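You operate a simulated robot arm through the tools that you are given. There is no shell and no other tool.

You are at the controls of a simulated robot arm. One attempt, no reset.

Task
Isolate and test the big motor, unlatch and open the terminal lid wide, then swing all three links level.
Fine: motor switch off, orange test button before the lid; both lid latches stay free.

It is judged by the outcome, as a careful person would: the job done as asked, and still so three seconds after it is handed in. It fails if anything else is knocked over, pushed out of place, dropped, spilled or broken. Lids that push on must go on centred and level and be pressed home; caps that screw on are set level and turned clockwise until they are tight.

Robot
A 6-joint arm with a two-finger gripper, fixed in place. Base frame: the origin is on the floor under the middle of its stand, x ahead of it, y to its left, z up. Readings come in mm, degrees, newtons and seconds.
It reaches about 1298 mm from its shoulder. Its first joint turns from -149.0 to 149.0 degrees. Payload 1.57 kg.
Tool frame: the origin (TCP) lies between the finger pads and is the grasp point; the fingertips stand 21 mm ahead of it; z points along the fingers, y is the line along which they close. The gripper opens to 70 mm; its body begins 50 mm behind the TCP.
Orientation is that of the tool frame in the base frame, as a unit quaternion [w, x, y, z]. With the fingers straight down and closing along the base's y, the tool's x points along the base's -x, its y along +y and its z along -z.

Tools
- The arm moves only by the tool move_arm. Its argument "commands" is a list that holds one entry, the list of rows, each a list of 6 numbers: the shift along the tool's x, y, z in mm, then the turn, a rotation vector about the tool's x, y, z in degrees. In form: [[[x, y, z, rx, ry, rz], ...]]. A call has 1 to 20 rows; each row shifts and turns the commanded pose from where the row before left it, along the tool's axes as they then stand. "hand" is the opening, from 0 (shut) to 1 (fully open), set as the call begins (left out, the last holds). Each row takes 0.2 s and may step no farther than 50 mm and 8.6 degrees from the row before; otherwise, or with a gripper value out of range, the whole call is refused. Where a pose cannot be reached the arm comes as near as it can. A force on the tool above 90 N (or 10 N above the force at the start of the call, whichever is more), or a blocked arm, ends the call early, and 0.2 s more pass. The fingers move at their own pace (about 64.8 mm/s each) and stop on an object; they squeeze with about 30 N. The grip force told is the motor's: it shows also when the fingers shut on nothing. Time passes only in rows, and 0.2 s behind the last, so rows that do not move let the fingers close. The reply holds the time, the measured pose of the TCP, the force on the tool along the base axes, the opening and the grip force, in the units named above and with some noise, with the torque about the TCP (base axes, N m) and any sound that the robot's microphone picked up.
- Cameras (640 x 400 px; columns grow to the right, rows downward): "scene" is fixed at [400.4, 498.6, 1554.1]; the picture's right is [0.99, 0.15, 0.00], its down [0.15, -0.97, -0.19] and it looks along [-0.03, 0.19, -0.98] (base axes); focal length 214 px, centre (320, 200). "wrist" rides on the gripper at [79, 4, -81] in the tool frame; the picture's right is [-0.05, 1.00, 0.00], its down [-0.67, -0.04, -0.74] and it looks along [-0.74, -0.04, 0.67] (tool axes); focal length 256 px, centre (320, 200). There is no depth. A picture from a camera that has moved, and an enlarged one, comes with that camera's place and axes in the base frame and with its lens.
- snapshot(camera): a new picture of that camera. It takes no simulated time.
- move_column(by): slides the trunk up (or, below 0, down) by that many mm; the arm rides with it, the base frame stays. It gives what a move gives, with no picture.
- zoom(camera, box): a new picture of the part [left, top, right, bottom] of that camera's present view, enlarged. It takes no simulated time.
- hand_in(): hands the job in; it is judged then, once.

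Places have to be worked out from the pictures, the camera data and where the tool is seen. Open the gripper and draw the arm clear of the work before you hand the job in, unless the task says otherwise.

The tools are called by a JSON object that holds its "fn" and its "kwargs". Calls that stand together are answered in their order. move_arm: Moves the arm, as the interface text tells. Its arguments: {"type":"object","properties":{"commands":{"type":"array","items":{"type":"array","items":{"type":"array","items":{"type":"number"}}}},"hand":{"type":"number"}},"required":["commands"]} The other tools are called the same way: move_column (by) moves the trunk up or down; snapshot (camera) takes a picture; zoom (camera, box) takes an enlarged picture of a part of a camera's view; hand_in () hands the job in.

At the start:

```text
t: 0.0
ee_pos: [184.6, 679.4, 1264.9]
tcp_rot: [0.0, 0.0, 1.0, 0.0]
contact_force: [-0.1, -0.4, 0.3]
ft_torque: [-0.01, 0.01, -0.01]
width: 70.1
grasp_force: 0.0
trunk travel left (down, up): [-946.0, 24.0]
```

scene: 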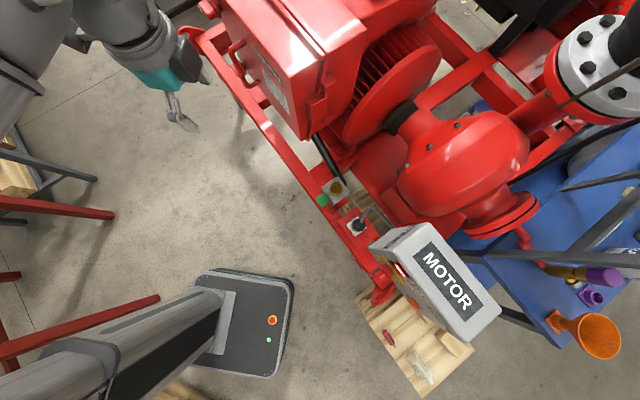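
wrist: 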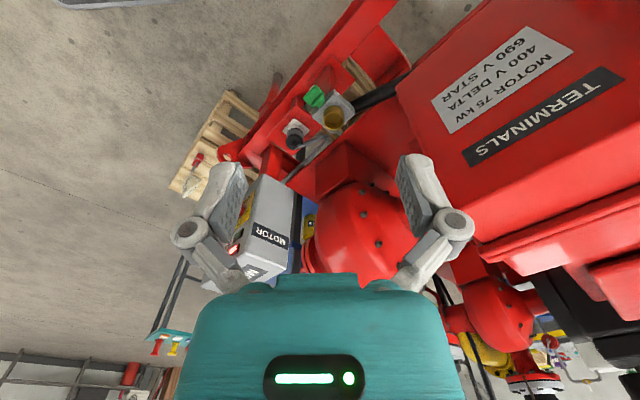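

I'll start by looking closely at the scene from both cameras, before any motion.

{"fn": "zoom", "kwargs": {"camera": "scene", "box": [180, 0, 400, 138]}}

{"fn": "zoom", "kwargs": {"camera": "scene", "box": [300, 160, 520, 298]}}

{"fn": "zoom", "kwargs": {"camera": "wrist", "box": [380, 0, 640, 162]}}

{"fn": "zoom", "kwargs": {"camera": "wrist", "box": [180, 60, 400, 198]}}

```text
2.90 times, centred on (290, 69) of scene
camera zoom: at [400.4, 498.6, 1554.1], right [0.99, 0.15, 0.0], down [0.15, -0.97, -0.19], along [-0.03, 0.19, -0.98], focal length 622 px, centre (407, 580)
```

zoom: 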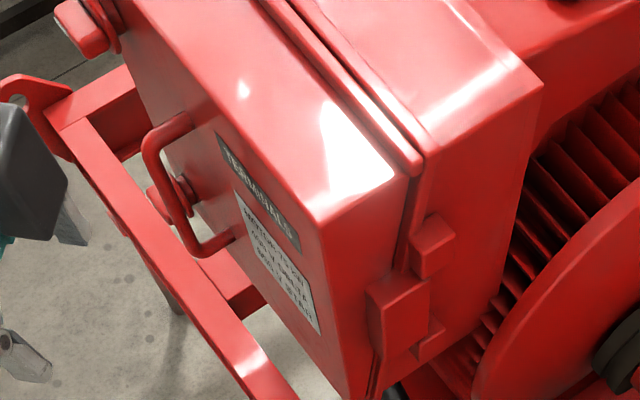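

```text
2.90 times, centred on (410, 229) of scene
camera zoom: at [400.4, 498.6, 1554.1], right [0.99, 0.15, 0.0], down [0.15, -0.97, -0.19], along [-0.03, 0.19, -0.98], focal length 622 px, centre (59, 116)
```

zoom: 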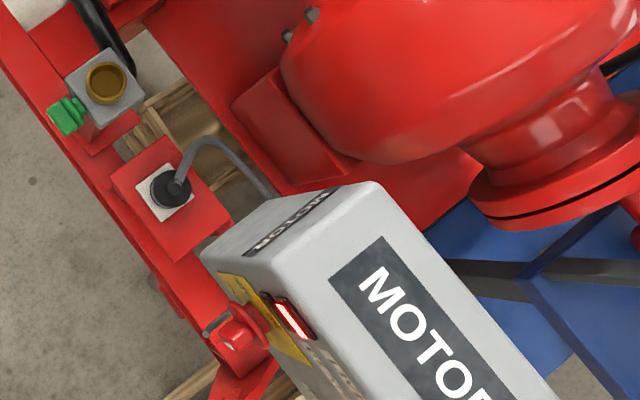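

```text
2.46 times, centred on (510, 81) of wrist
camera zoom: at [105.1, 682.4, 1344.2], right [0.05, 1.0, 0.0], down [0.67, -0.04, 0.74], along [0.74, -0.04, -0.67], focal length 630 px, centre (-148, 493)
```

zoom: 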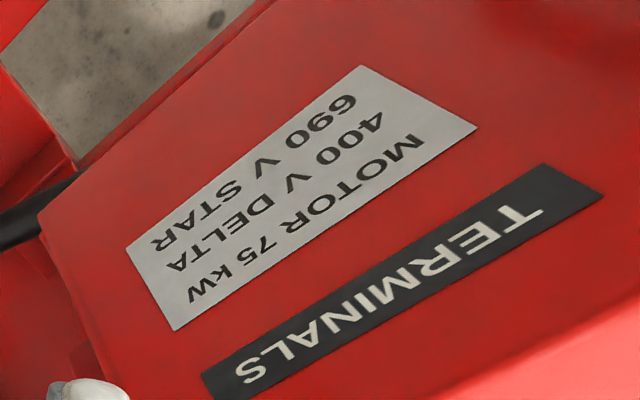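

```text
2.90 times, centred on (290, 129) of wrist
camera zoom: at [105.1, 682.4, 1344.2], right [0.05, 1.0, 0.0], down [0.67, -0.04, 0.74], along [0.74, -0.04, -0.67], focal length 742 px, centre (407, 406)
```

zoom: 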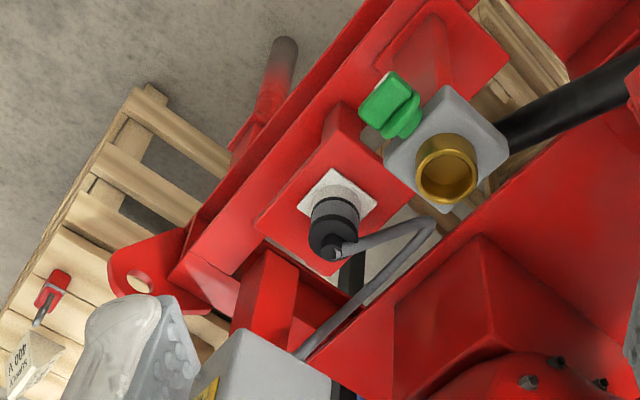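

The machine skid is turned about 45°: the lid sits around (230, 863, 1145) facing (-1,-1), and the MOTOR box lamp is near (593, 464, 1044). I'll back the arm off and begin turning the tool toward the panel so the wrist camera can see it.

{"fn": "move_arm", "kwargs": {"commands": [[[20, -37, 0, 0, 0, 0], [20, -37, 0, 0, 0, 0], [20, -37, 0, 0, 0, 0], [18, -38, 0, 0, 0, 0], [0, 0, 0, -5.6, 2.32, 5.6], [0, 0, 0, -5.6, 2.32, 5.6], [0, 0, 0, -5.6, 2.32, 5.6], [0, 0, 0, -5.6, 2.32, 5.6], [0, 0, 0, -5.6, 2.32, 5.6], [0, 0, 0, -5.6, 2.32, 5.6]]], "hand": 0}}

```text
t: 2.2
ee_pos: [116.4, 590.2, 1299.4]
tcp_rot: [-0.117, 0.285, 0.908, 0.283]
contact_force: [-0.6, -0.8, 0.4]
ft_torque: [-0.02, 0.0, 0.01]
width: 0.0
grasp_force: 28.7
out of reach, approached as far as the arm can: row 6, 7, 8, 9, 10
trunk travel left (down, up): [-946.0, 24.0]
```

The last rows were partly out of reach, so I'll check what the arm looks like now.

{"fn": "snapshot", "kwargs": {"camera": "scene"}}

{"fn": "snapshot", "kwargs": {"camera": "wrist"}}

```text
taken
```

scene: 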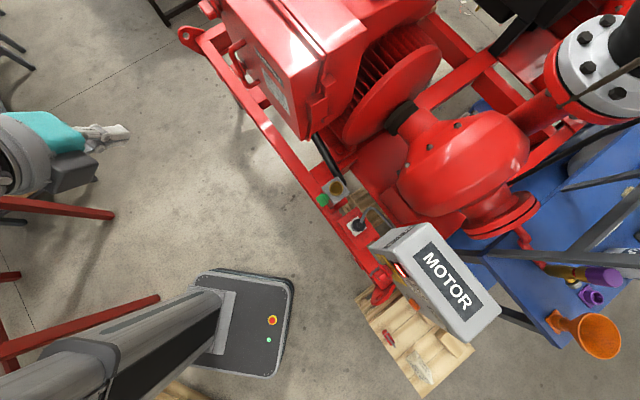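

```text
taken
camera wrist: at [58.5, 581.2, 1395.9], right [0.63, 0.65, 0.43], down [0.56, -0.76, 0.34], along [0.54, 0.03, -0.84], focal length 256 px, centre (320, 200)
```

wrist: 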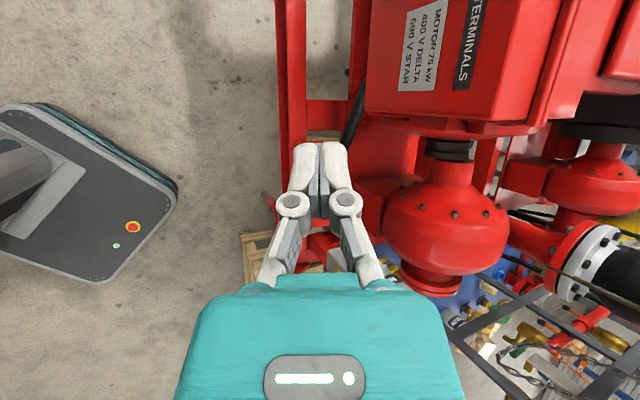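

The gripper is free at (116, 590, 1299), and the trunk sits near its top, so the pose is probably limited by the arm folding too tight. I'll lower the trunk a moderate amount (the space below the gripper is open floor) and re-check.

{"fn": "move_column", "kwargs": {"by": -150}}

{"fn": "snapshot", "kwargs": {"camera": "scene"}}

{"fn": "snapshot", "kwargs": {"camera": "wrist"}}

```text
t: 4.0
ee_pos: [116.3, 590.8, 1148.9]
tcp_rot: [-0.118, 0.285, 0.908, 0.284]
contact_force: [-0.5, 0.1, 0.7]
ft_torque: [-0.02, -0.01, -0.04]
width: 0.0
grasp_force: 28.6
trunk travel left (down, up): [-796.0, 174.0]
```

```text
taken
```

scene: 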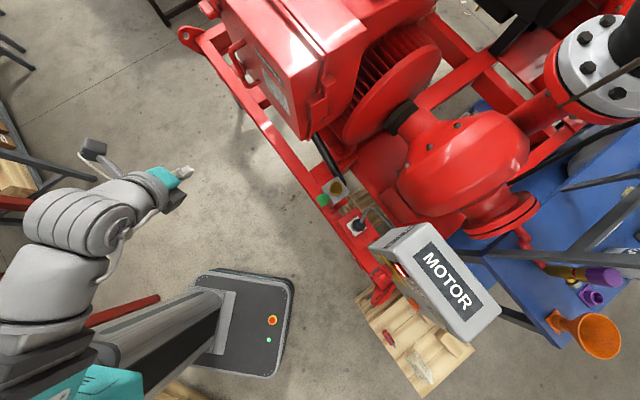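

```text
taken
camera wrist: at [58.5, 581.0, 1245.6], right [0.63, 0.65, 0.43], down [0.56, -0.76, 0.34], along [0.55, 0.03, -0.84], focal length 256 px, centre (320, 200)
```

wrist: 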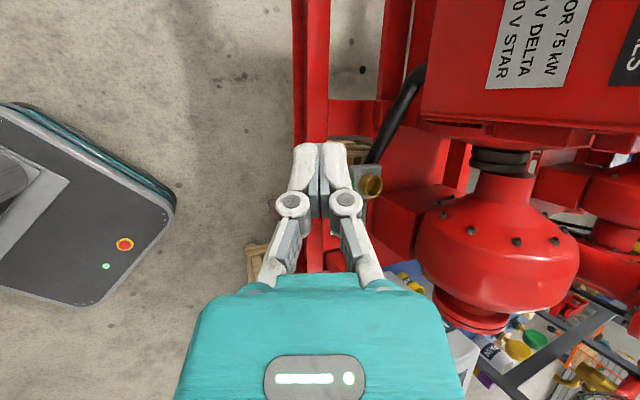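

The arm is clear of everything. I'll continue the turn in small steps and watch whether it stays in reach.

{"fn": "move_arm", "kwargs": {"commands": [[[0, 0, 0, -5.6, 2.32, 5.6], [0, 0, 0, -5.6, 2.32, 5.6], [0, 0, 0, -5.6, 2.32, 5.6], [0, 0, 0, -5.6, 2.32, 5.6]]]}}

```text
t: 5.0
ee_pos: [123.6, 641.3, 1201.0]
tcp_rot: [-0.185, 0.448, 0.753, 0.446]
contact_force: [0.4, -0.4, 0.0]
ft_torque: [0.02, 0.0, 0.02]
width: 0.0
grasp_force: 28.4
out of reach, approached as far as the arm can: row 1, 2, 3, 4
trunk travel left (down, up): [-796.0, 174.0]
```

The limit pushes the tool outward, so the wrist is too near the shoulder. Before lowering the trunk further I'll check the clutter at the left and the arm's layout.

{"fn": "zoom", "kwargs": {"camera": "scene", "box": [0, 0, 320, 400]}}

{"fn": "snapshot", "kwargs": {"camera": "wrist"}}

```text
1.00 times, centred on (160, 200) of scene (not enlarged: the box is as wide or as high as the picture)
camera zoom: at [400.4, 498.6, 1554.1], right [0.99, 0.15, 0.0], down [0.15, -0.97, -0.19], along [-0.03, 0.19, -0.98], focal length 214 px, centre (480, 200)
```

zoom: 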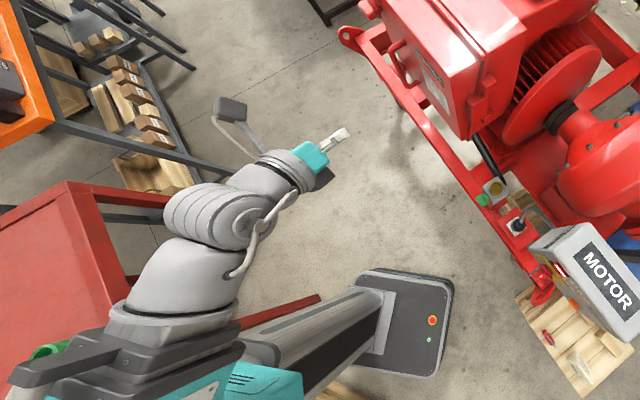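

```text
taken
camera wrist: at [74.7, 614.0, 1299.2], right [0.87, 0.17, 0.47], down [0.23, -0.97, -0.07], along [0.44, 0.17, -0.88], focal length 256 px, centre (320, 200)
```

wrist: 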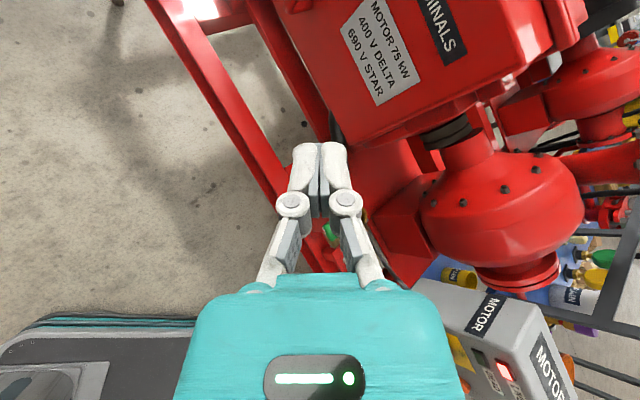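

The zoom usefully shows beyond the frame: a red cart lies near the elbow, so I won't lower the trunk blindly. Instead I'll go farther out toward the lid (still ~150 mm off it) while turning.

{"fn": "move_arm", "kwargs": {"commands": [[[12, 14, 29, 0, 0, 0], [12, 14, 29, 0, 0, 0], [0, 0, 0, -5.6, 2.32, 5.6], [0, 0, 0, -5.6, 2.32, 5.6], [0, 0, 0, -5.6, 2.32, 5.6], [0, 0, 0, -5.6, 2.32, 5.6]]]}}

{"fn": "zoom", "kwargs": {"camera": "scene", "box": [0, 0, 320, 400]}}

{"fn": "snapshot", "kwargs": {"camera": "wrist"}}

```text
t: 6.3
ee_pos: [184.8, 701.2, 1237.9]
tcp_rot: [-0.234, 0.524, 0.629, 0.525]
contact_force: [-0.7, 0.6, -0.6]
ft_torque: [0.0, -0.03, 0.01]
width: 0.2
grasp_force: 28.9
out of reach, approached as far as the arm can: row 3, 4, 5, 6
trunk travel left (down, up): [-796.0, 174.0]
```

```text
1.00 times, centred on (160, 200) of scene (not enlarged: the box is as wide or as high as the picture)
camera zoom: at [400.4, 498.6, 1554.1], right [0.99, 0.15, 0.0], down [0.15, -0.97, -0.19], along [-0.03, 0.19, -0.98], focal length 214 px, centre (480, 200)
```

zoom: 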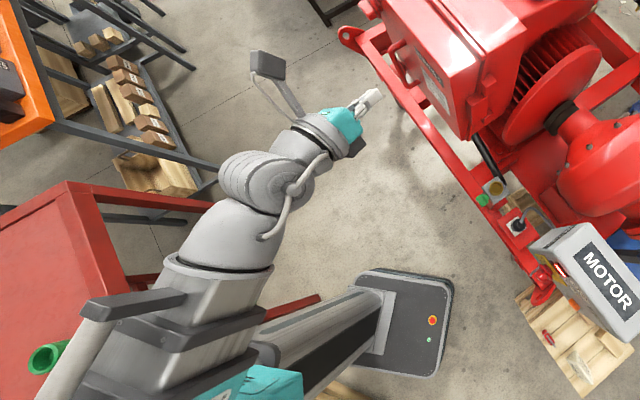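

```text
taken
camera wrist: at [140.4, 660.1, 1332.3], right [0.92, -0.12, 0.37], down [0.0, -0.95, -0.32], along [0.39, 0.3, -0.87], focal length 256 px, centre (320, 200)
```

wrist: 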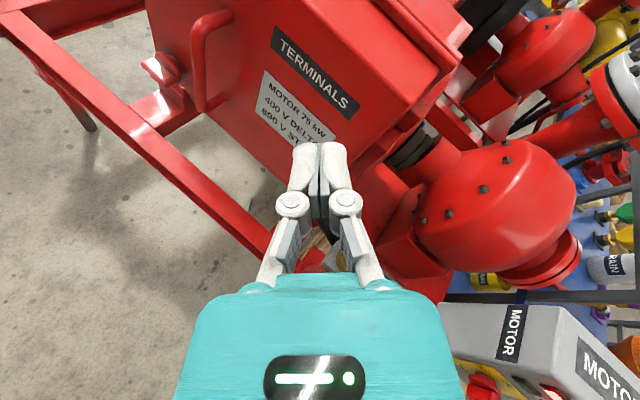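

The camera geometry puts the cart top at z≈800 about 466 mm behind the robot, far from the elbow, so lowering is safe. I'll lower the trunk 250 mm in front of the rail (open air) and then raise the arm to unfold it.

{"fn": "move_column", "kwargs": {"by": -250}}

{"fn": "zoom", "kwargs": {"camera": "scene", "box": [0, 0, 320, 400]}}

{"fn": "snapshot", "kwargs": {"camera": "wrist"}}

```text
t: 8.9
ee_pos: [183.6, 703.2, 987.3]
tcp_rot: [-0.235, 0.523, 0.63, 0.524]
contact_force: [-0.9, -0.3, -0.7]
ft_torque: [-0.04, -0.04, 0.02]
width: 0.0
grasp_force: 28.3
trunk travel left (down, up): [-546.0, 424.0]
```

```text
1.00 times, centred on (160, 200) of scene (not enlarged: the box is as wide or as high as the picture)
camera zoom: at [400.4, 498.6, 1554.1], right [0.99, 0.15, 0.0], down [0.15, -0.97, -0.19], along [-0.03, 0.19, -0.98], focal length 214 px, centre (480, 200)
```

zoom: 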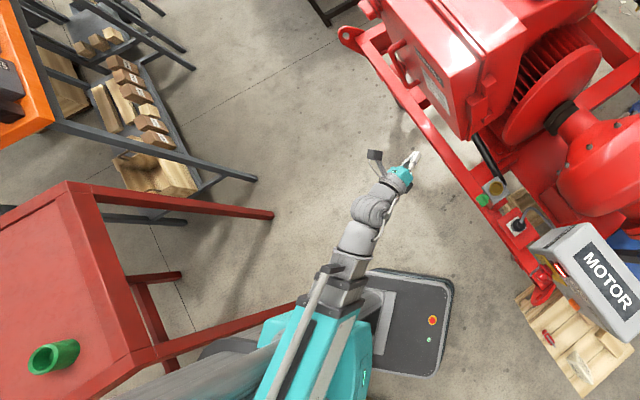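

```text
taken
camera wrist: at [140.0, 660.4, 1082.2], right [0.92, -0.12, 0.37], down [0.01, -0.95, -0.32], along [0.39, 0.3, -0.87], focal length 256 px, centre (320, 200)
```

wrist: 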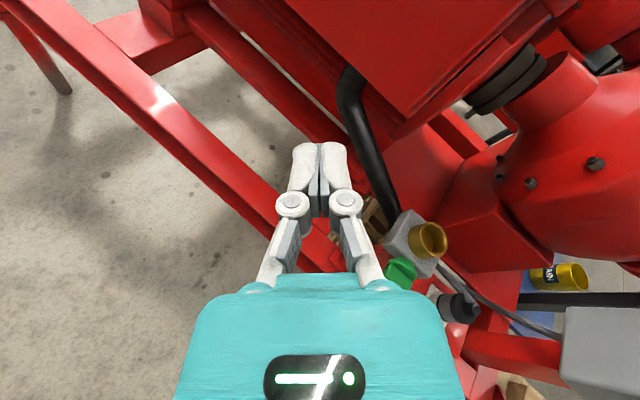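

With the trunk lower, the arm has room. I'll raise the tool about 180 mm and finish the turn to point horizontally at the lid.

{"fn": "move_arm", "kwargs": {"commands": [[[38, 18.6, -15.3, 0, 0, 0], [38, 18.6, -15.3, 0, 0, 0], [38, 18.6, -15.3, 0, 0, 0], [38, 18.6, -15.3, 0, 0, 0], [0, 0, 0, -5.6, 2.32, 5.6], [0, 0, 0, -5.6, 2.32, 5.6], [0, 0, 0, -5.6, 2.32, 5.6], [0, 0, 0, -5.6, 2.32, 5.6]]]}}

{"fn": "zoom", "kwargs": {"camera": "scene", "box": [0, 0, 320, 400]}}

{"fn": "snapshot", "kwargs": {"camera": "wrist"}}

```text
t: 10.7
ee_pos: [280.0, 676.2, 1013.9]
tcp_rot: [-0.292, 0.567, 0.526, 0.563]
contact_force: [0.5, 0.2, 0.2]
ft_torque: [0.0, 0.01, -0.02]
width: 0.3
grasp_force: 28.2
out of reach, approached as far as the arm can: row 1, 2, 3, 4, 5, 6, 7, 8
trunk travel left (down, up): [-546.0, 424.0]
```

```text
1.00 times, centred on (160, 200) of scene (not enlarged: the box is as wide or as high as the picture)
camera zoom: at [400.4, 498.6, 1554.1], right [0.99, 0.15, 0.0], down [0.15, -0.97, -0.19], along [-0.03, 0.19, -0.98], focal length 214 px, centre (480, 200)
```

zoom: 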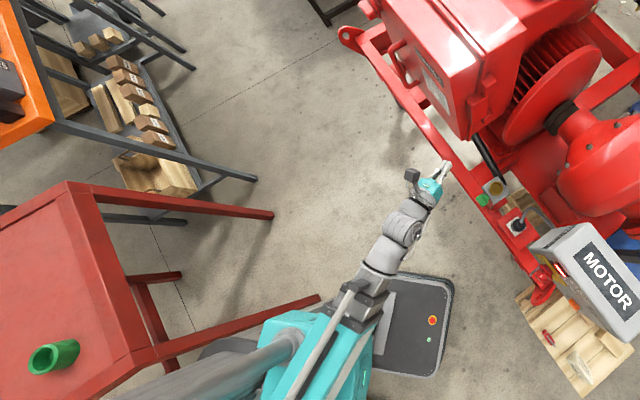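

```text
taken
camera wrist: at [241.4, 621.5, 1104.9], right [0.93, -0.29, 0.21], down [-0.16, -0.86, -0.49], along [0.32, 0.43, -0.84], focal length 256 px, centre (320, 200)
```

wrist: 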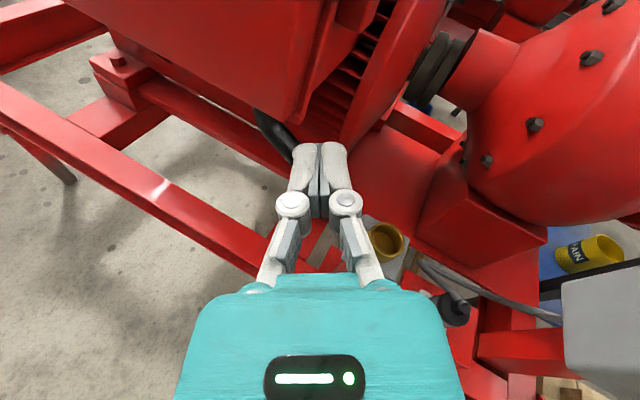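

The arm can't lift from this configuration, so I need to understand its posture better. I'll try zoom boxes that look past the frame edge at the shoulder.

{"fn": "zoom", "kwargs": {"camera": "scene", "box": [-160, 200, 320, 500]}}

{"fn": "zoom", "kwargs": {"camera": "scene", "box": [100, 100, 300, 400]}}

```text
refused: -160 is not a number from 0 to 640
```

```text
1.33 times, centred on (200, 250) of scene
camera zoom: at [400.4, 498.6, 1554.1], right [0.99, 0.15, 0.0], down [0.15, -0.97, -0.19], along [-0.03, 0.19, -0.98], focal length 286 px, centre (480, 133)
```

zoom: 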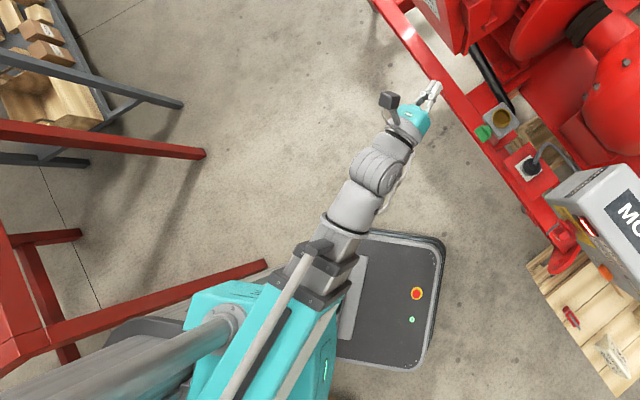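

I'll use a wide low box to extend the view downward.

{"fn": "zoom", "kwargs": {"camera": "scene", "box": [0, 398, 400, 400]}}

{"fn": "zoom", "kwargs": {"camera": "scene", "box": [0, 396, 640, 400]}}

```text
1.60 times, centred on (200, 399) of scene
camera zoom: at [400.4, 498.6, 1554.1], right [0.99, 0.15, 0.0], down [0.15, -0.97, -0.19], along [-0.03, 0.19, -0.98], focal length 343 px, centre (512, -118)
```

zoom: 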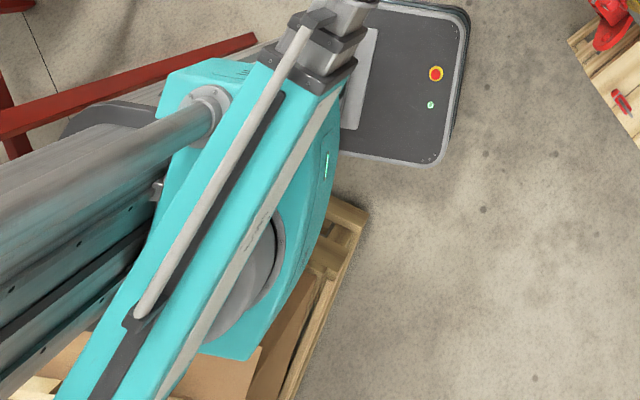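

```text
1.00 times, centred on (320, 398) of scene (not enlarged: the box is as wide or as high as the picture)
camera zoom: at [400.4, 498.6, 1554.1], right [0.99, 0.15, 0.0], down [0.15, -0.97, -0.19], along [-0.03, 0.19, -0.98], focal length 214 px, centre (320, 2)
```

zoom: 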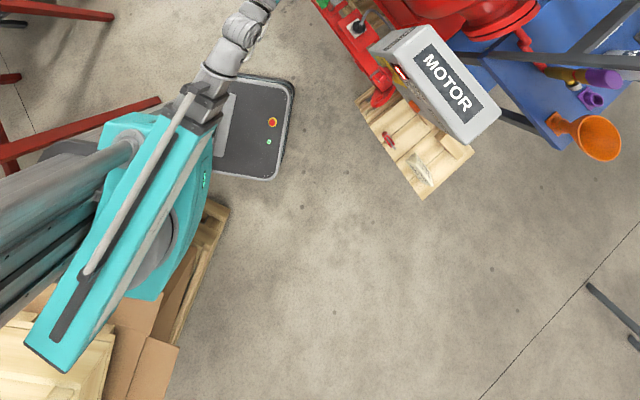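

The arm is a polar type: a sliding boom on the column, with wrist height apparently tied to the boom. I'll test with a small pure upward move to learn what the tilt allows.

{"fn": "move_arm", "kwargs": {"commands": [[[28.4, 7.8, -5.9, 0, 0, 0]]]}}

```text
t: 11.1
ee_pos: [296.4, 670.3, 1015.4]
tcp_rot: [-0.284, 0.573, 0.518, 0.569]
contact_force: [-0.4, 0.4, 0.4]
ft_torque: [0.01, 0.01, -0.01]
width: 0.0
grasp_force: 28.6
out of reach, approached as far as the arm can: row 1
trunk travel left (down, up): [-546.0, 424.0]
```

Upward motion isn't available. Now I'll test a small downward move to see whether tilting down works.

{"fn": "move_arm", "kwargs": {"commands": [[[-28.4, -7.8, 5.9, 0, 0, 0]]]}}

```text
t: 11.5
ee_pos: [304.3, 669.4, 1015.6]
tcp_rot: [-0.28, 0.575, 0.514, 0.571]
contact_force: [0.1, 0.4, -0.2]
ft_torque: [0.0, -0.01, -0.02]
width: 0.1
grasp_force: 28.6
out of reach, approached as far as the arm can: row 1
trunk travel left (down, up): [-546.0, 424.0]
```

I'll send a zero row to learn whether the commanded pose restarts from the measured pose.

{"fn": "move_arm", "kwargs": {"commands": [[[0, 0, 0, 0, 0, 0], [0, 0, 0, 0, 0, 0], [0, 0, 0, 0, 0, 0]]]}}

```text
t: 12.3
ee_pos: [303.6, 668.4, 1015.2]
tcp_rot: [-0.281, 0.575, 0.514, 0.571]
contact_force: [0.0, 0.0, 0.2]
ft_torque: [-0.01, -0.02, -0.03]
width: 0.1
grasp_force: 29.0
trunk travel left (down, up): [-546.0, 424.0]
```

A zero move holds, so each call starts from the measured pose. Next I'll test a sideways move to the right (toward the MOTOR box, in front of the rail) and see how faithfully it tracks.

{"fn": "move_arm", "kwargs": {"commands": [[[-11, 43, 20, 0, 0, 0]]]}}

```text
t: 12.7
ee_pos: [351.7, 669.8, 1015.2]
tcp_rot: [-0.278, 0.578, 0.511, 0.572]
contact_force: [-0.1, 0.0, -0.1]
ft_torque: [-0.02, -0.02, -0.02]
width: 0.0
grasp_force: 28.6
trunk travel left (down, up): [-546.0, 424.0]
```

That tracked without complaint. Now I'll test downward motion again from this better-extended pose.

{"fn": "move_arm", "kwargs": {"commands": [[[-28.4, -7.9, 5.7, 0, 0, 0]]]}}

```text
t: 13.1
ee_pos: [351.4, 670.2, 1015.4]
tcp_rot: [-0.278, 0.578, 0.511, 0.572]
contact_force: [0.7, 0.2, 0.0]
ft_torque: [0.0, 0.0, 0.01]
width: 0.1
grasp_force: 28.9
out of reach, approached as far as the arm can: row 1
trunk travel left (down, up): [-546.0, 424.0]
```

So the wrist's height is fixed relative to the trunk: z comes only from the trunk, and the arm handles the horizontal plane plus orientation. Now I'll test how close in the wrist can come by pulling the tool 150 mm toward -y.

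{"fn": "move_arm", "kwargs": {"commands": [[[-13.65, 16.1, -45.3, 0, 0, 0], [-13.65, 16.1, -45.3, 0, 0, 0], [-13.65, 16.1, -45.3, 0, 0, 0]]]}}

{"fn": "snapshot", "kwargs": {"camera": "wrist"}}

{"fn": "zoom", "kwargs": {"camera": "scene", "box": [0, 396, 640, 400]}}

```text
t: 13.9
ee_pos: [388.7, 576.5, 1014.4]
tcp_rot: [-0.278, 0.578, 0.512, 0.572]
contact_force: [0.3, 0.3, 0.7]
ft_torque: [0.0, 0.01, -0.04]
width: 0.0
grasp_force: 28.5
out of reach, approached as far as the arm can: row 2, 3
trunk travel left (down, up): [-546.0, 424.0]
```

```text
taken
camera wrist: at [347.1, 522.8, 1105.3], right [0.92, -0.34, 0.21], down [-0.19, -0.85, -0.5], along [0.35, 0.41, -0.84], focal length 256 px, centre (320, 200)
```

wrist: 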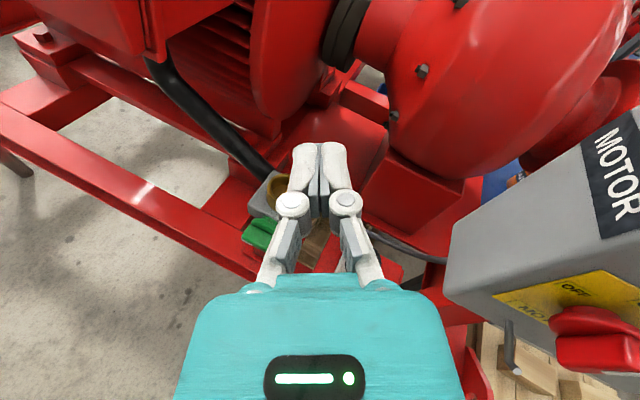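

```text
1.00 times, centred on (320, 398) of scene (not enlarged: the box is as wide or as high as the picture)
camera zoom: at [400.4, 498.6, 1554.1], right [0.99, 0.15, 0.0], down [0.15, -0.97, -0.19], along [-0.03, 0.19, -0.98], focal length 214 px, centre (320, 2)
```

zoom: 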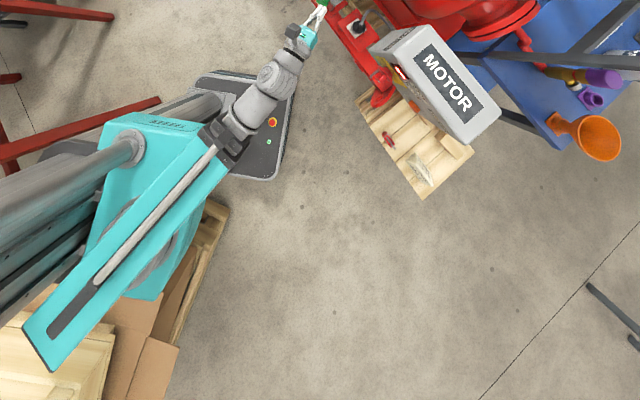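

The wrist's minimum radius from the column is about 517 mm, and heights come from the trunk. The MOTOR box's yellow plate and red handle are coming into view; I'll zoom beyond the right edge of the wrist frame.

{"fn": "zoom", "kwargs": {"camera": "wrist", "box": [560, 160, 640, 400]}}

{"fn": "zoom", "kwargs": {"camera": "scene", "box": [330, 200, 530, 360]}}

```text
1.67 times, centred on (600, 280) of wrist
camera zoom: at [347.1, 522.8, 1105.3], right [0.92, -0.34, 0.21], down [-0.19, -0.85, -0.5], along [0.35, 0.41, -0.84], focal length 427 px, centre (-147, 67)
```

zoom: 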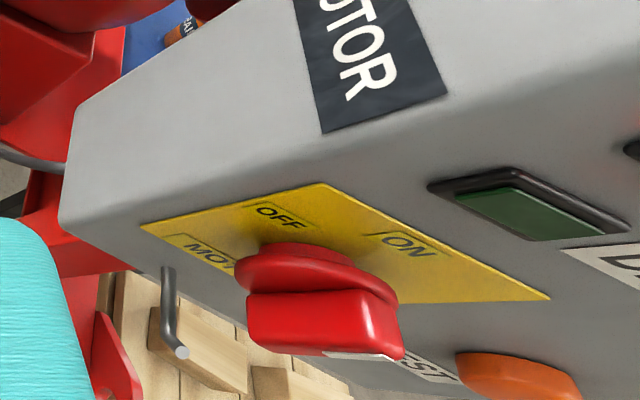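

```text
2.50 times, centred on (430, 280) of scene
camera zoom: at [400.4, 498.6, 1554.1], right [0.99, 0.15, 0.0], down [0.15, -0.97, -0.19], along [-0.03, 0.19, -0.98], focal length 536 px, centre (45, 0)
```

zoom: 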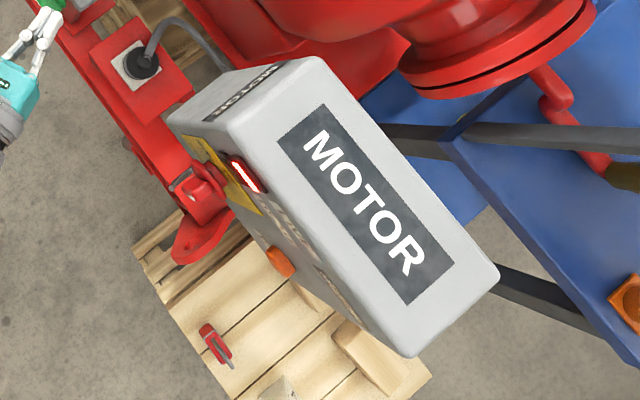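

The plate reads OFF at 9 o'clock and ON at 12 o'clock, with a red rotary handle, then TEST with an orange button and a green/red lamp. I'll raise the trunk and roll the tool (keeping the wrist point fixed) so that the camera looks nearly horizontally at the panel.

{"fn": "move_column", "kwargs": {"by": 200}}

{"fn": "move_arm", "kwargs": {"commands": [[[-3.71, -11.89, -0.41, 3.7, -0.89, -7.59], [-3.71, -11.89, -0.41, 3.7, -0.89, -7.59], [-3.71, -11.89, -0.41, 3.7, -0.89, -7.59], [-3.71, -11.89, -0.41, 3.7, -0.89, -7.59], [-3.71, -11.89, -0.41, 3.7, -0.89, -7.59], [-3.71, -11.89, -0.41, 3.7, -0.89, -7.59]]]}}

```text
t: 16.1
ee_pos: [386.9, 576.4, 1215.7]
tcp_rot: [-0.278, 0.578, 0.51, 0.573]
contact_force: [0.1, -0.1, 0.7]
ft_torque: [0.0, -0.01, 0.0]
width: 0.0
grasp_force: 29.0
trunk travel left (down, up): [-746.0, 224.0]
```

```text
t: 17.5
ee_pos: [339.8, 571.3, 1162.2]
tcp_rot: [-0.115, 0.298, 0.804, 0.502]
contact_force: [0.3, -0.2, 0.7]
ft_torque: [0.0, -0.02, -0.04]
width: 0.0
grasp_force: 28.3
trunk travel left (down, up): [-746.0, 224.0]
```

The wrist-centred turn tracks perfectly. Continuing the remaining 12 steps.

{"fn": "move_arm", "kwargs": {"commands": [[[-3.71, -11.89, -0.41, 3.7, -0.89, -7.59], [-3.71, -11.89, -0.41, 3.7, -0.89, -7.59], [-3.71, -11.89, -0.41, 3.7, -0.89, -7.59], [-3.71, -11.89, -0.41, 3.7, -0.89, -7.59], [-3.71, -11.89, -0.41, 3.7, -0.89, -7.59], [-3.71, -11.89, -0.41, 3.7, -0.89, -7.59], [-3.71, -11.89, -0.41, 3.7, -0.89, -7.59], [-3.71, -11.89, -0.41, 3.7, -0.89, -7.59], [-3.71, -11.89, -0.41, 3.7, -0.89, -7.59], [-3.71, -11.89, -0.41, 3.7, -0.89, -7.59], [-3.71, -11.89, -0.41, 3.7, -0.89, -7.59], [-3.71, -11.89, -0.41, 3.7, -0.89, -7.59]]]}}

{"fn": "snapshot", "kwargs": {"camera": "wrist"}}

{"fn": "snapshot", "kwargs": {"camera": "scene"}}

```text
t: 20.1
ee_pos: [384.6, 473.9, 1090.4]
tcp_rot: [0.239, -0.369, 0.892, 0.1]
contact_force: [0.0, 0.2, -0.1]
ft_torque: [0.03, 0.02, 0.02]
width: 0.0
grasp_force: 28.6
trunk travel left (down, up): [-746.0, 224.0]
```

```text
taken
camera wrist: at [304.0, 398.6, 1118.7], right [-0.67, 0.74, 0.03], down [0.17, 0.12, 0.98], along [0.72, 0.66, -0.21], focal length 256 px, centre (320, 200)
```

wrist: 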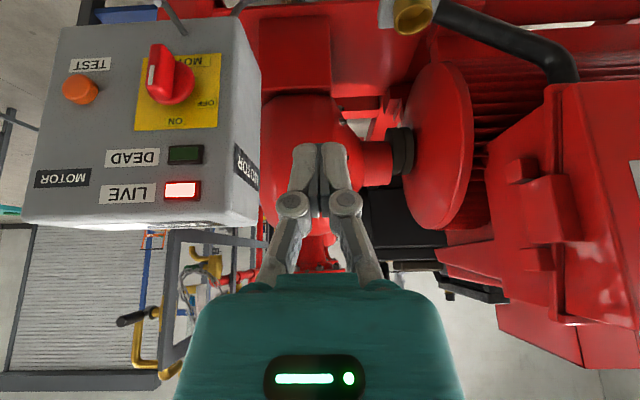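

```text
taken
```

scene: 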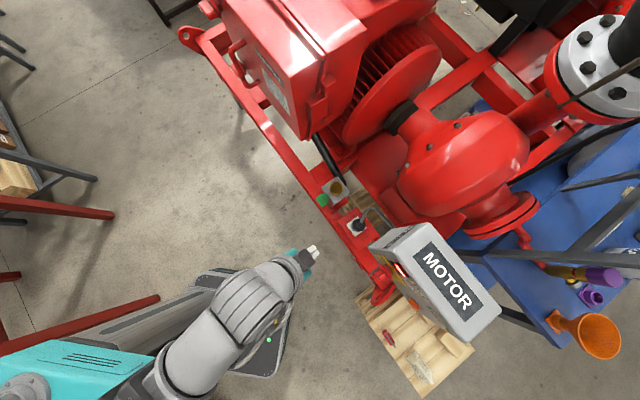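

Excellent: the panel is in clear view (upside down). I'll zoom on the panel and on the terminal box side.

{"fn": "zoom", "kwargs": {"camera": "wrist", "box": [20, 0, 280, 240]}}

{"fn": "zoom", "kwargs": {"camera": "wrist", "box": [400, 60, 640, 210]}}

{"fn": "zoom", "kwargs": {"camera": "wrist", "box": [0, 0, 400, 4]}}

```text
1.67 times, centred on (150, 120) of wrist
camera zoom: at [304.0, 398.6, 1118.7], right [-0.67, 0.74, 0.03], down [0.17, 0.12, 0.98], along [0.72, 0.66, -0.21], focal length 427 px, centre (603, 333)
```

zoom: 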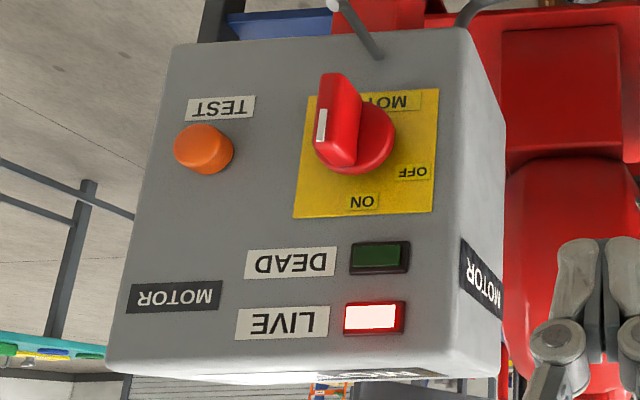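

```text
2.67 times, centred on (520, 135) of wrist
camera zoom: at [304.0, 398.6, 1118.7], right [-0.67, 0.74, 0.03], down [0.17, 0.12, 0.98], along [0.72, 0.66, -0.21], focal length 683 px, centre (-213, 373)
```

zoom: 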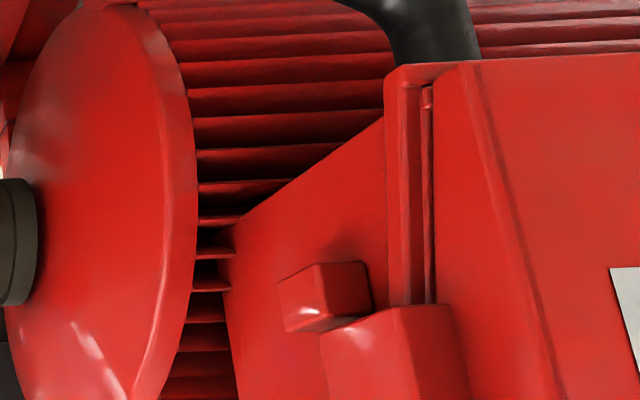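

```text
1.60 times, centred on (200, 2) of wrist
camera zoom: at [304.0, 398.6, 1118.7], right [-0.67, 0.74, 0.03], down [0.17, 0.12, 0.98], along [0.72, 0.66, -0.21], focal length 410 px, centre (512, 517)
```

zoom: 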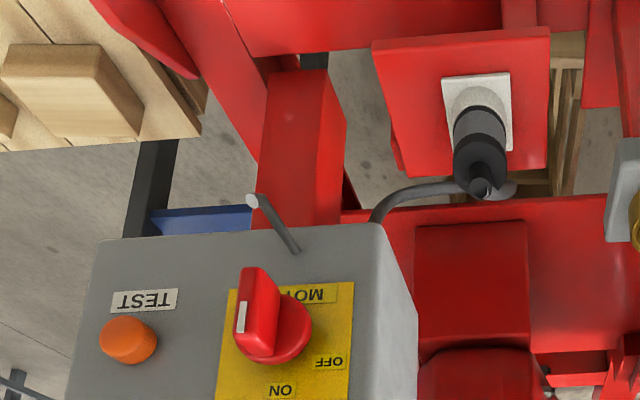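

The handle's white mark points to ON (12 o'clock) and LIVE is lit; OFF is at 9 o'clock. I estimate the panel face at f≈755 (along (1,1)/√2), knob centre r≈105, z≈927, and orange button r≈211, z≈927. I'll slide right to get a second, frontal view for triangulation.

{"fn": "move_arm", "kwargs": {"commands": [[[0, -43, 0, 0, 0, 0], [0, -43, 0, 0, 0, 0], [0, -43, 0, 0, 0, 0], [0, -43, 0, 0, 0, 0], [0, -43, 0, 0, 0, 0]]]}}

{"fn": "snapshot", "kwargs": {"camera": "wrist"}}

{"fn": "snapshot", "kwargs": {"camera": "scene"}}

```text
t: 21.3
ee_pos: [542.9, 330.8, 1089.5]
tcp_rot: [0.239, -0.368, 0.893, 0.1]
contact_force: [-0.3, 0.6, -0.3]
ft_torque: [0.0, 0.02, 0.02]
width: 0.0
grasp_force: 29.1
out of reach, approached as far as the arm can: row 1, 2
trunk travel left (down, up): [-746.0, 224.0]
```

```text
taken
camera wrist: at [462.4, 255.4, 1118.6], right [-0.67, 0.74, 0.03], down [0.17, 0.12, 0.98], along [0.72, 0.66, -0.2], focal length 256 px, centre (320, 200)
```

wrist: 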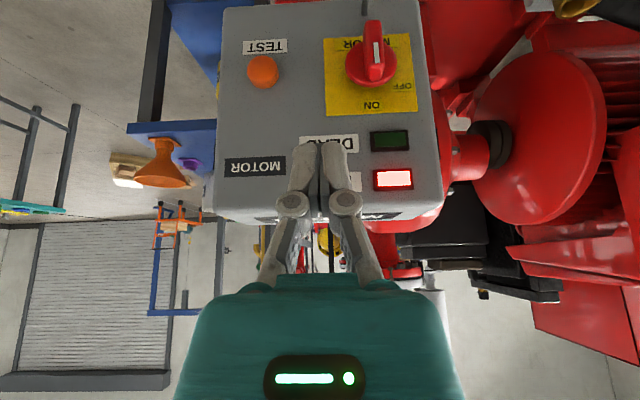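

```text
taken
```

scene: 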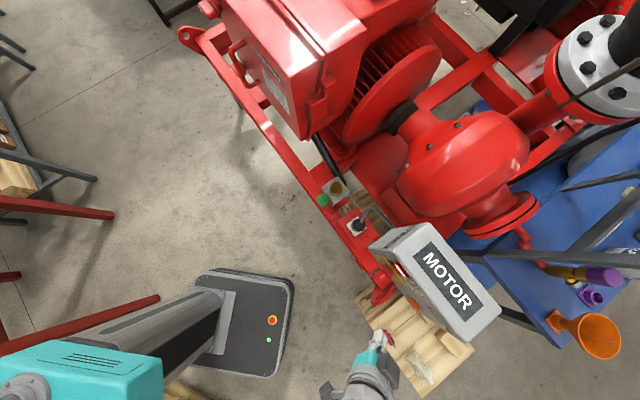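

Good frontal view. Zooming for precise pixel measurements of the knob and button.

{"fn": "zoom", "kwargs": {"camera": "wrist", "box": [220, 0, 440, 138]}}

{"fn": "zoom", "kwargs": {"camera": "wrist", "box": [310, 10, 430, 85]}}

```text
2.90 times, centred on (330, 69) of wrist
camera zoom: at [462.4, 255.4, 1118.6], right [-0.67, 0.74, 0.03], down [0.17, 0.12, 0.98], along [0.72, 0.66, -0.2], focal length 742 px, centre (291, 580)
```

zoom: 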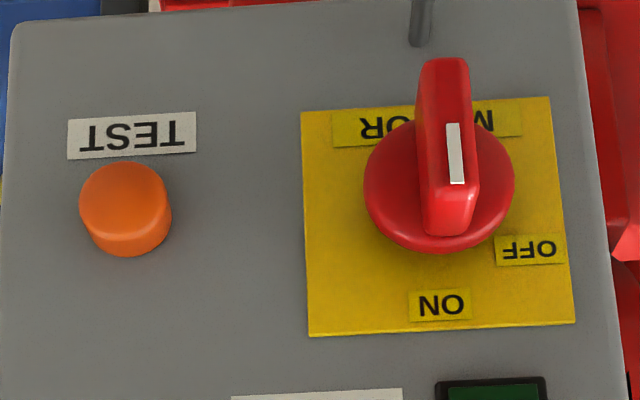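

```text
5.33 times, centred on (370, 48) of wrist
camera zoom: at [462.4, 255.4, 1118.6], right [-0.67, 0.74, 0.03], down [0.17, 0.12, 0.98], along [0.72, 0.66, -0.2], focal length 1365 px, centre (53, 1013)
```

zoom: 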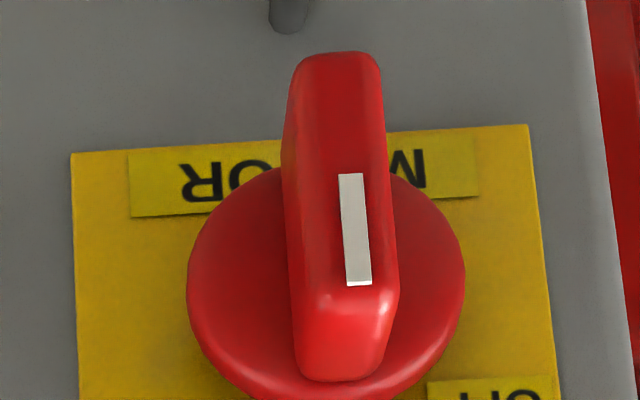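

Triangulation gives the knob axis at r≈101.5, z≈930, blade front at f≈713 (blade ±25 mm, vertical = ON), and panel face f≈749. I'll position the closed fingertips to the right of the blade's upper half: first lateral, then lower the trunk, staying well in front.

{"fn": "move_arm", "kwargs": {"commands": [[[0, 15, 0, 0, 0, 0]]]}}

{"fn": "move_column", "kwargs": {"by": -126}}

{"fn": "move_arm", "kwargs": {"commands": [[[-26, 0, 15, 0, 0, 0]]]}}

{"fn": "snapshot", "kwargs": {"camera": "wrist"}}

{"fn": "snapshot", "kwargs": {"camera": "scene"}}

```text
t: 21.7
ee_pos: [530.7, 340.8, 1089.6]
tcp_rot: [0.239, -0.368, 0.893, 0.101]
contact_force: [1.5, 0.7, 0.1]
ft_torque: [0.02, 0.03, -0.01]
width: 0.0
grasp_force: 28.6
trunk travel left (down, up): [-746.0, 224.0]
```

```text
t: 23.2
ee_pos: [530.2, 340.3, 963.9]
tcp_rot: [0.24, -0.368, 0.893, 0.101]
contact_force: [-0.2, -0.9, 0.4]
ft_torque: [-0.02, 0.0, -0.02]
width: 0.0
grasp_force: 28.5
trunk travel left (down, up): [-620.0, 350.0]
```

```text
t: 23.6
ee_pos: [551.4, 362.3, 964.4]
tcp_rot: [0.24, -0.368, 0.892, 0.101]
contact_force: [0.2, -0.3, -0.4]
ft_torque: [-0.01, -0.05, 0.0]
width: 0.0
grasp_force: 29.1
trunk travel left (down, up): [-620.0, 350.0]
```

```text
taken
camera wrist: at [471.4, 287.6, 992.7], right [-0.67, 0.74, 0.03], down [0.17, 0.12, 0.98], along [0.72, 0.66, -0.2], focal length 256 px, centre (320, 200)
```

wrist: 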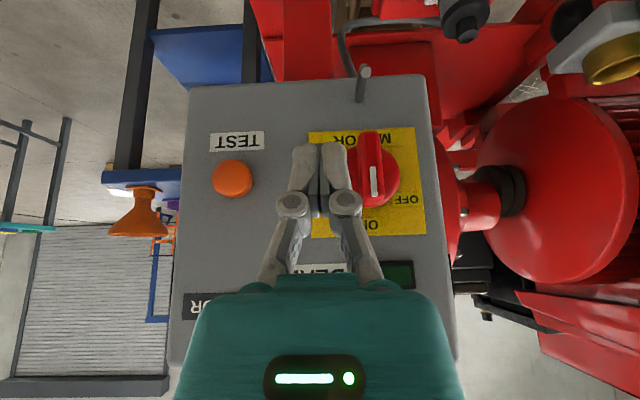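

```text
taken
```

scene: 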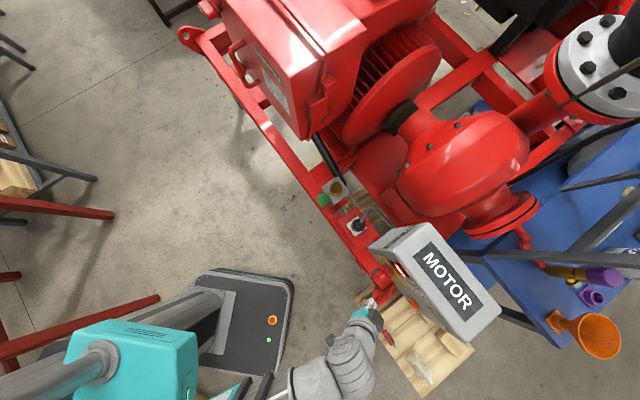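

Refining the knob location from this closer view before going in.

{"fn": "zoom", "kwargs": {"camera": "wrist", "box": [200, 100, 440, 250]}}

```text
2.67 times, centred on (320, 175) of wrist
camera zoom: at [471.4, 287.6, 992.7], right [-0.67, 0.74, 0.03], down [0.17, 0.12, 0.98], along [0.72, 0.66, -0.2], focal length 683 px, centre (320, 267)
```

zoom: 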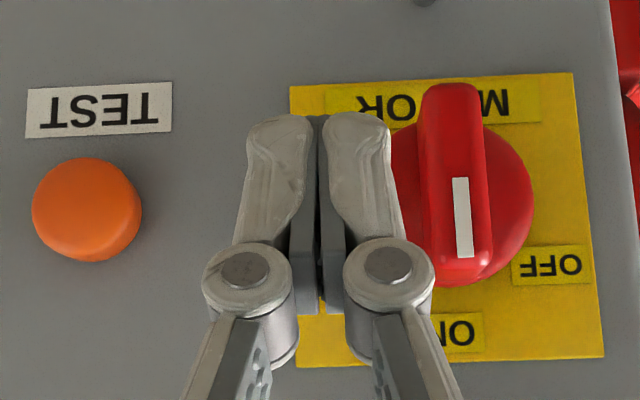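

The closer view confirms the axis at z≈932 and blade front f≈710. Fingertips are at r≈134, z≈946, just right of the blade's upper half; I'll move forward 61 mm beside the blade.

{"fn": "move_arm", "kwargs": {"commands": [[[-17.7, 0, 10.2, 0, 0, 0], [-17.7, 0, 10.2, 0, 0, 0], [-17.7, 0, 10.2, 0, 0, 0]]]}}

{"fn": "snapshot", "kwargs": {"camera": "wrist"}}

{"fn": "zoom", "kwargs": {"camera": "scene", "box": [330, 200, 530, 360]}}

```text
t: 24.4
ee_pos: [596.2, 406.1, 964.5]
tcp_rot: [0.239, -0.368, 0.893, 0.1]
contact_force: [0.0, 0.2, 0.8]
ft_torque: [-0.02, -0.02, 0.01]
width: 0.0
grasp_force: 28.2
trunk travel left (down, up): [-620.0, 350.0]
```

```text
taken
camera wrist: at [515.0, 331.0, 992.6], right [-0.67, 0.74, 0.03], down [0.17, 0.12, 0.98], along [0.72, 0.66, -0.2], focal length 256 px, centre (320, 200)
```

wrist: 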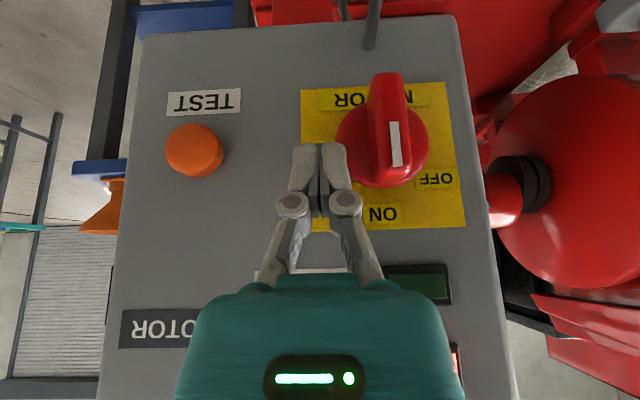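

```text
2.50 times, centred on (430, 280) of scene
camera zoom: at [400.4, 498.6, 1554.1], right [0.99, 0.15, 0.0], down [0.15, -0.97, -0.19], along [-0.03, 0.19, -0.98], focal length 536 px, centre (45, 0)
```

zoom: 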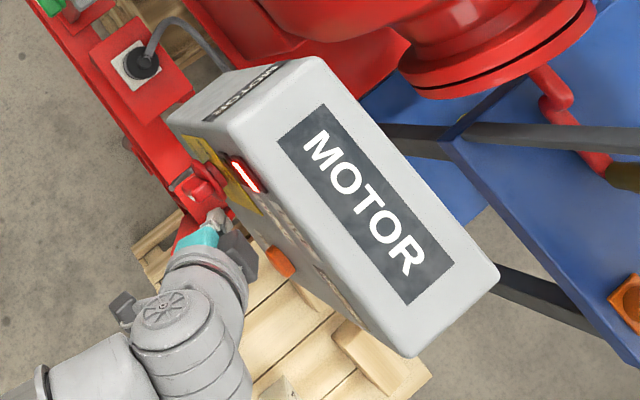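

The fingertips sit beside the blade with clearance all round. Now I'll sweep left in small steps to swing the handle from ON toward OFF.

{"fn": "move_arm", "kwargs": {"commands": [[[0, 7, 0, 0, 0, 0], [0, 7, 0, 0, 0, 0], [0, 7, 0, 0, 0, 0], [0, 6, 0, 0, 0, 0]]]}}

{"fn": "snapshot", "kwargs": {"camera": "wrist"}}

```text
t: 25.4
ee_pos: [576.0, 424.9, 964.9]
tcp_rot: [0.24, -0.368, 0.893, 0.1]
contact_force: [1.3, 1.5, 11.1]
ft_torque: [0.15, 0.03, 0.0]
width: 0.1
grasp_force: 28.6
trunk travel left (down, up): [-620.0, 350.0]
```

```text
taken
camera wrist: at [495.4, 349.9, 993.1], right [-0.67, 0.74, 0.03], down [0.17, 0.11, 0.98], along [0.72, 0.66, -0.2], focal length 256 px, centre (320, 200)
```

wrist: 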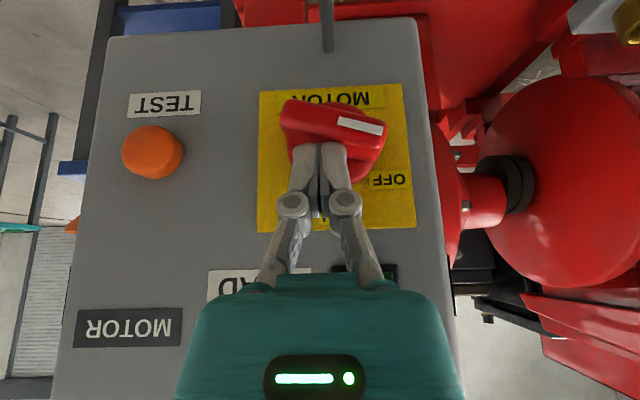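

The handle has turned about 75° (white mark now toward OFF). I'll continue left 12 mm, then press down slightly with the trunk to bring it fully to OFF.

{"fn": "move_arm", "kwargs": {"commands": [[[0, 6, 0, 0, 0, 0], [0, 6, 0, 0, 0, 0]]]}}

{"fn": "move_column", "kwargs": {"by": -2.5}}

{"fn": "snapshot", "kwargs": {"camera": "wrist"}}

```text
t: 26.1
ee_pos: [568.6, 432.3, 964.7]
tcp_rot: [0.239, -0.368, 0.893, 0.101]
contact_force: [0.7, -1.5, 3.5]
ft_torque: [-0.04, -0.01, 0.0]
width: 5.8
grasp_force: 28.6
trunk travel left (down, up): [-620.0, 350.0]
```

```text
t: 26.6
ee_pos: [568.9, 432.5, 963.5]
tcp_rot: [0.243, -0.368, 0.892, 0.101]
contact_force: [6.9, 1.5, 38.2]
ft_torque: [0.11, -0.22, -0.05]
width: 6.1
grasp_force: 27.9
trunk travel left (down, up): [-618.0, 352.0]
```

```text
taken
camera wrist: at [487.5, 357.1, 991.9], right [-0.67, 0.74, 0.03], down [0.17, 0.11, 0.98], along [0.72, 0.66, -0.2], focal length 256 px, centre (320, 200)
```

wrist: 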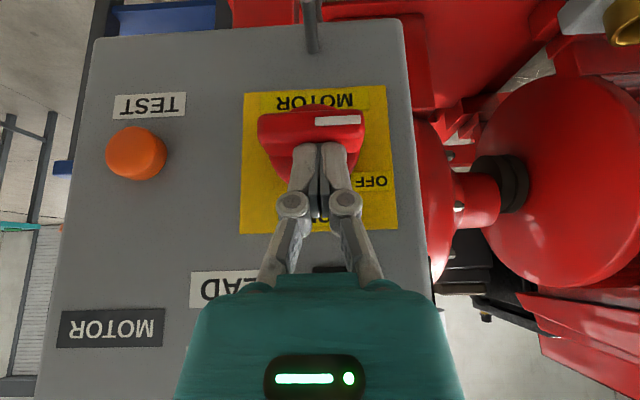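

The handle is now horizontal at OFF against its stop (38 N). I'll relieve the pressure, back off, and check the lamp and handle.

{"fn": "move_column", "kwargs": {"by": 8}}

{"fn": "move_arm", "kwargs": {"commands": [[[21.7, 0, -12.5, 0, 0, 0], [21.7, 0, -12.5, 0, 0, 0], [21.7, 0, -12.5, 0, 0, 0], [21.7, 0, -12.5, 0, 0, 0]]], "hand": 0}}

{"fn": "snapshot", "kwargs": {"camera": "wrist"}}

{"fn": "zoom", "kwargs": {"camera": "scene", "box": [360, 230, 460, 300]}}

```text
t: 27.1
ee_pos: [567.6, 432.9, 968.4]
tcp_rot: [0.239, -0.369, 0.893, 0.1]
contact_force: [0.1, 0.6, -1.2]
ft_torque: [-0.02, 0.02, 0.03]
width: 0.1
grasp_force: 29.1
trunk travel left (down, up): [-626.0, 344.0]
```

```text
t: 28.1
ee_pos: [502.4, 363.9, 970.2]
tcp_rot: [0.239, -0.368, 0.893, 0.1]
contact_force: [0.0, -0.1, 0.4]
ft_torque: [-0.03, -0.02, 0.04]
width: 0.0
grasp_force: 29.0
out of reach, approached as far as the arm can: row 4
trunk travel left (down, up): [-626.0, 344.0]
```

```text
taken
camera wrist: at [421.1, 290.1, 998.1], right [-0.67, 0.74, 0.03], down [0.17, 0.12, 0.98], along [0.72, 0.66, -0.21], focal length 256 px, centre (320, 200)
```

wrist: 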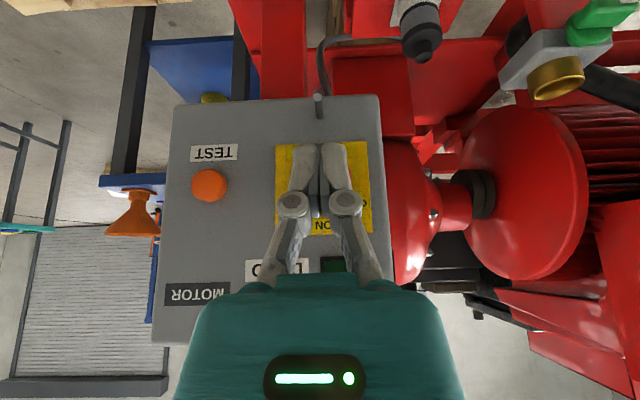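

```text
5.71 times, centred on (410, 265) of scene
camera zoom: at [400.4, 498.6, 1554.1], right [0.99, 0.15, 0.0], down [0.15, -0.97, -0.19], along [-0.03, 0.19, -0.98], focal length 1226 px, centre (-194, -171)
```

zoom: 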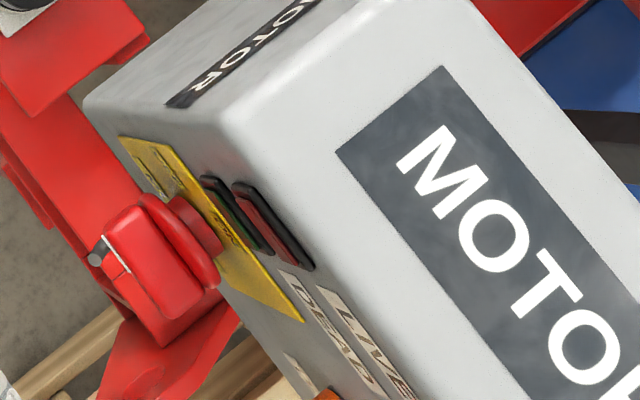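

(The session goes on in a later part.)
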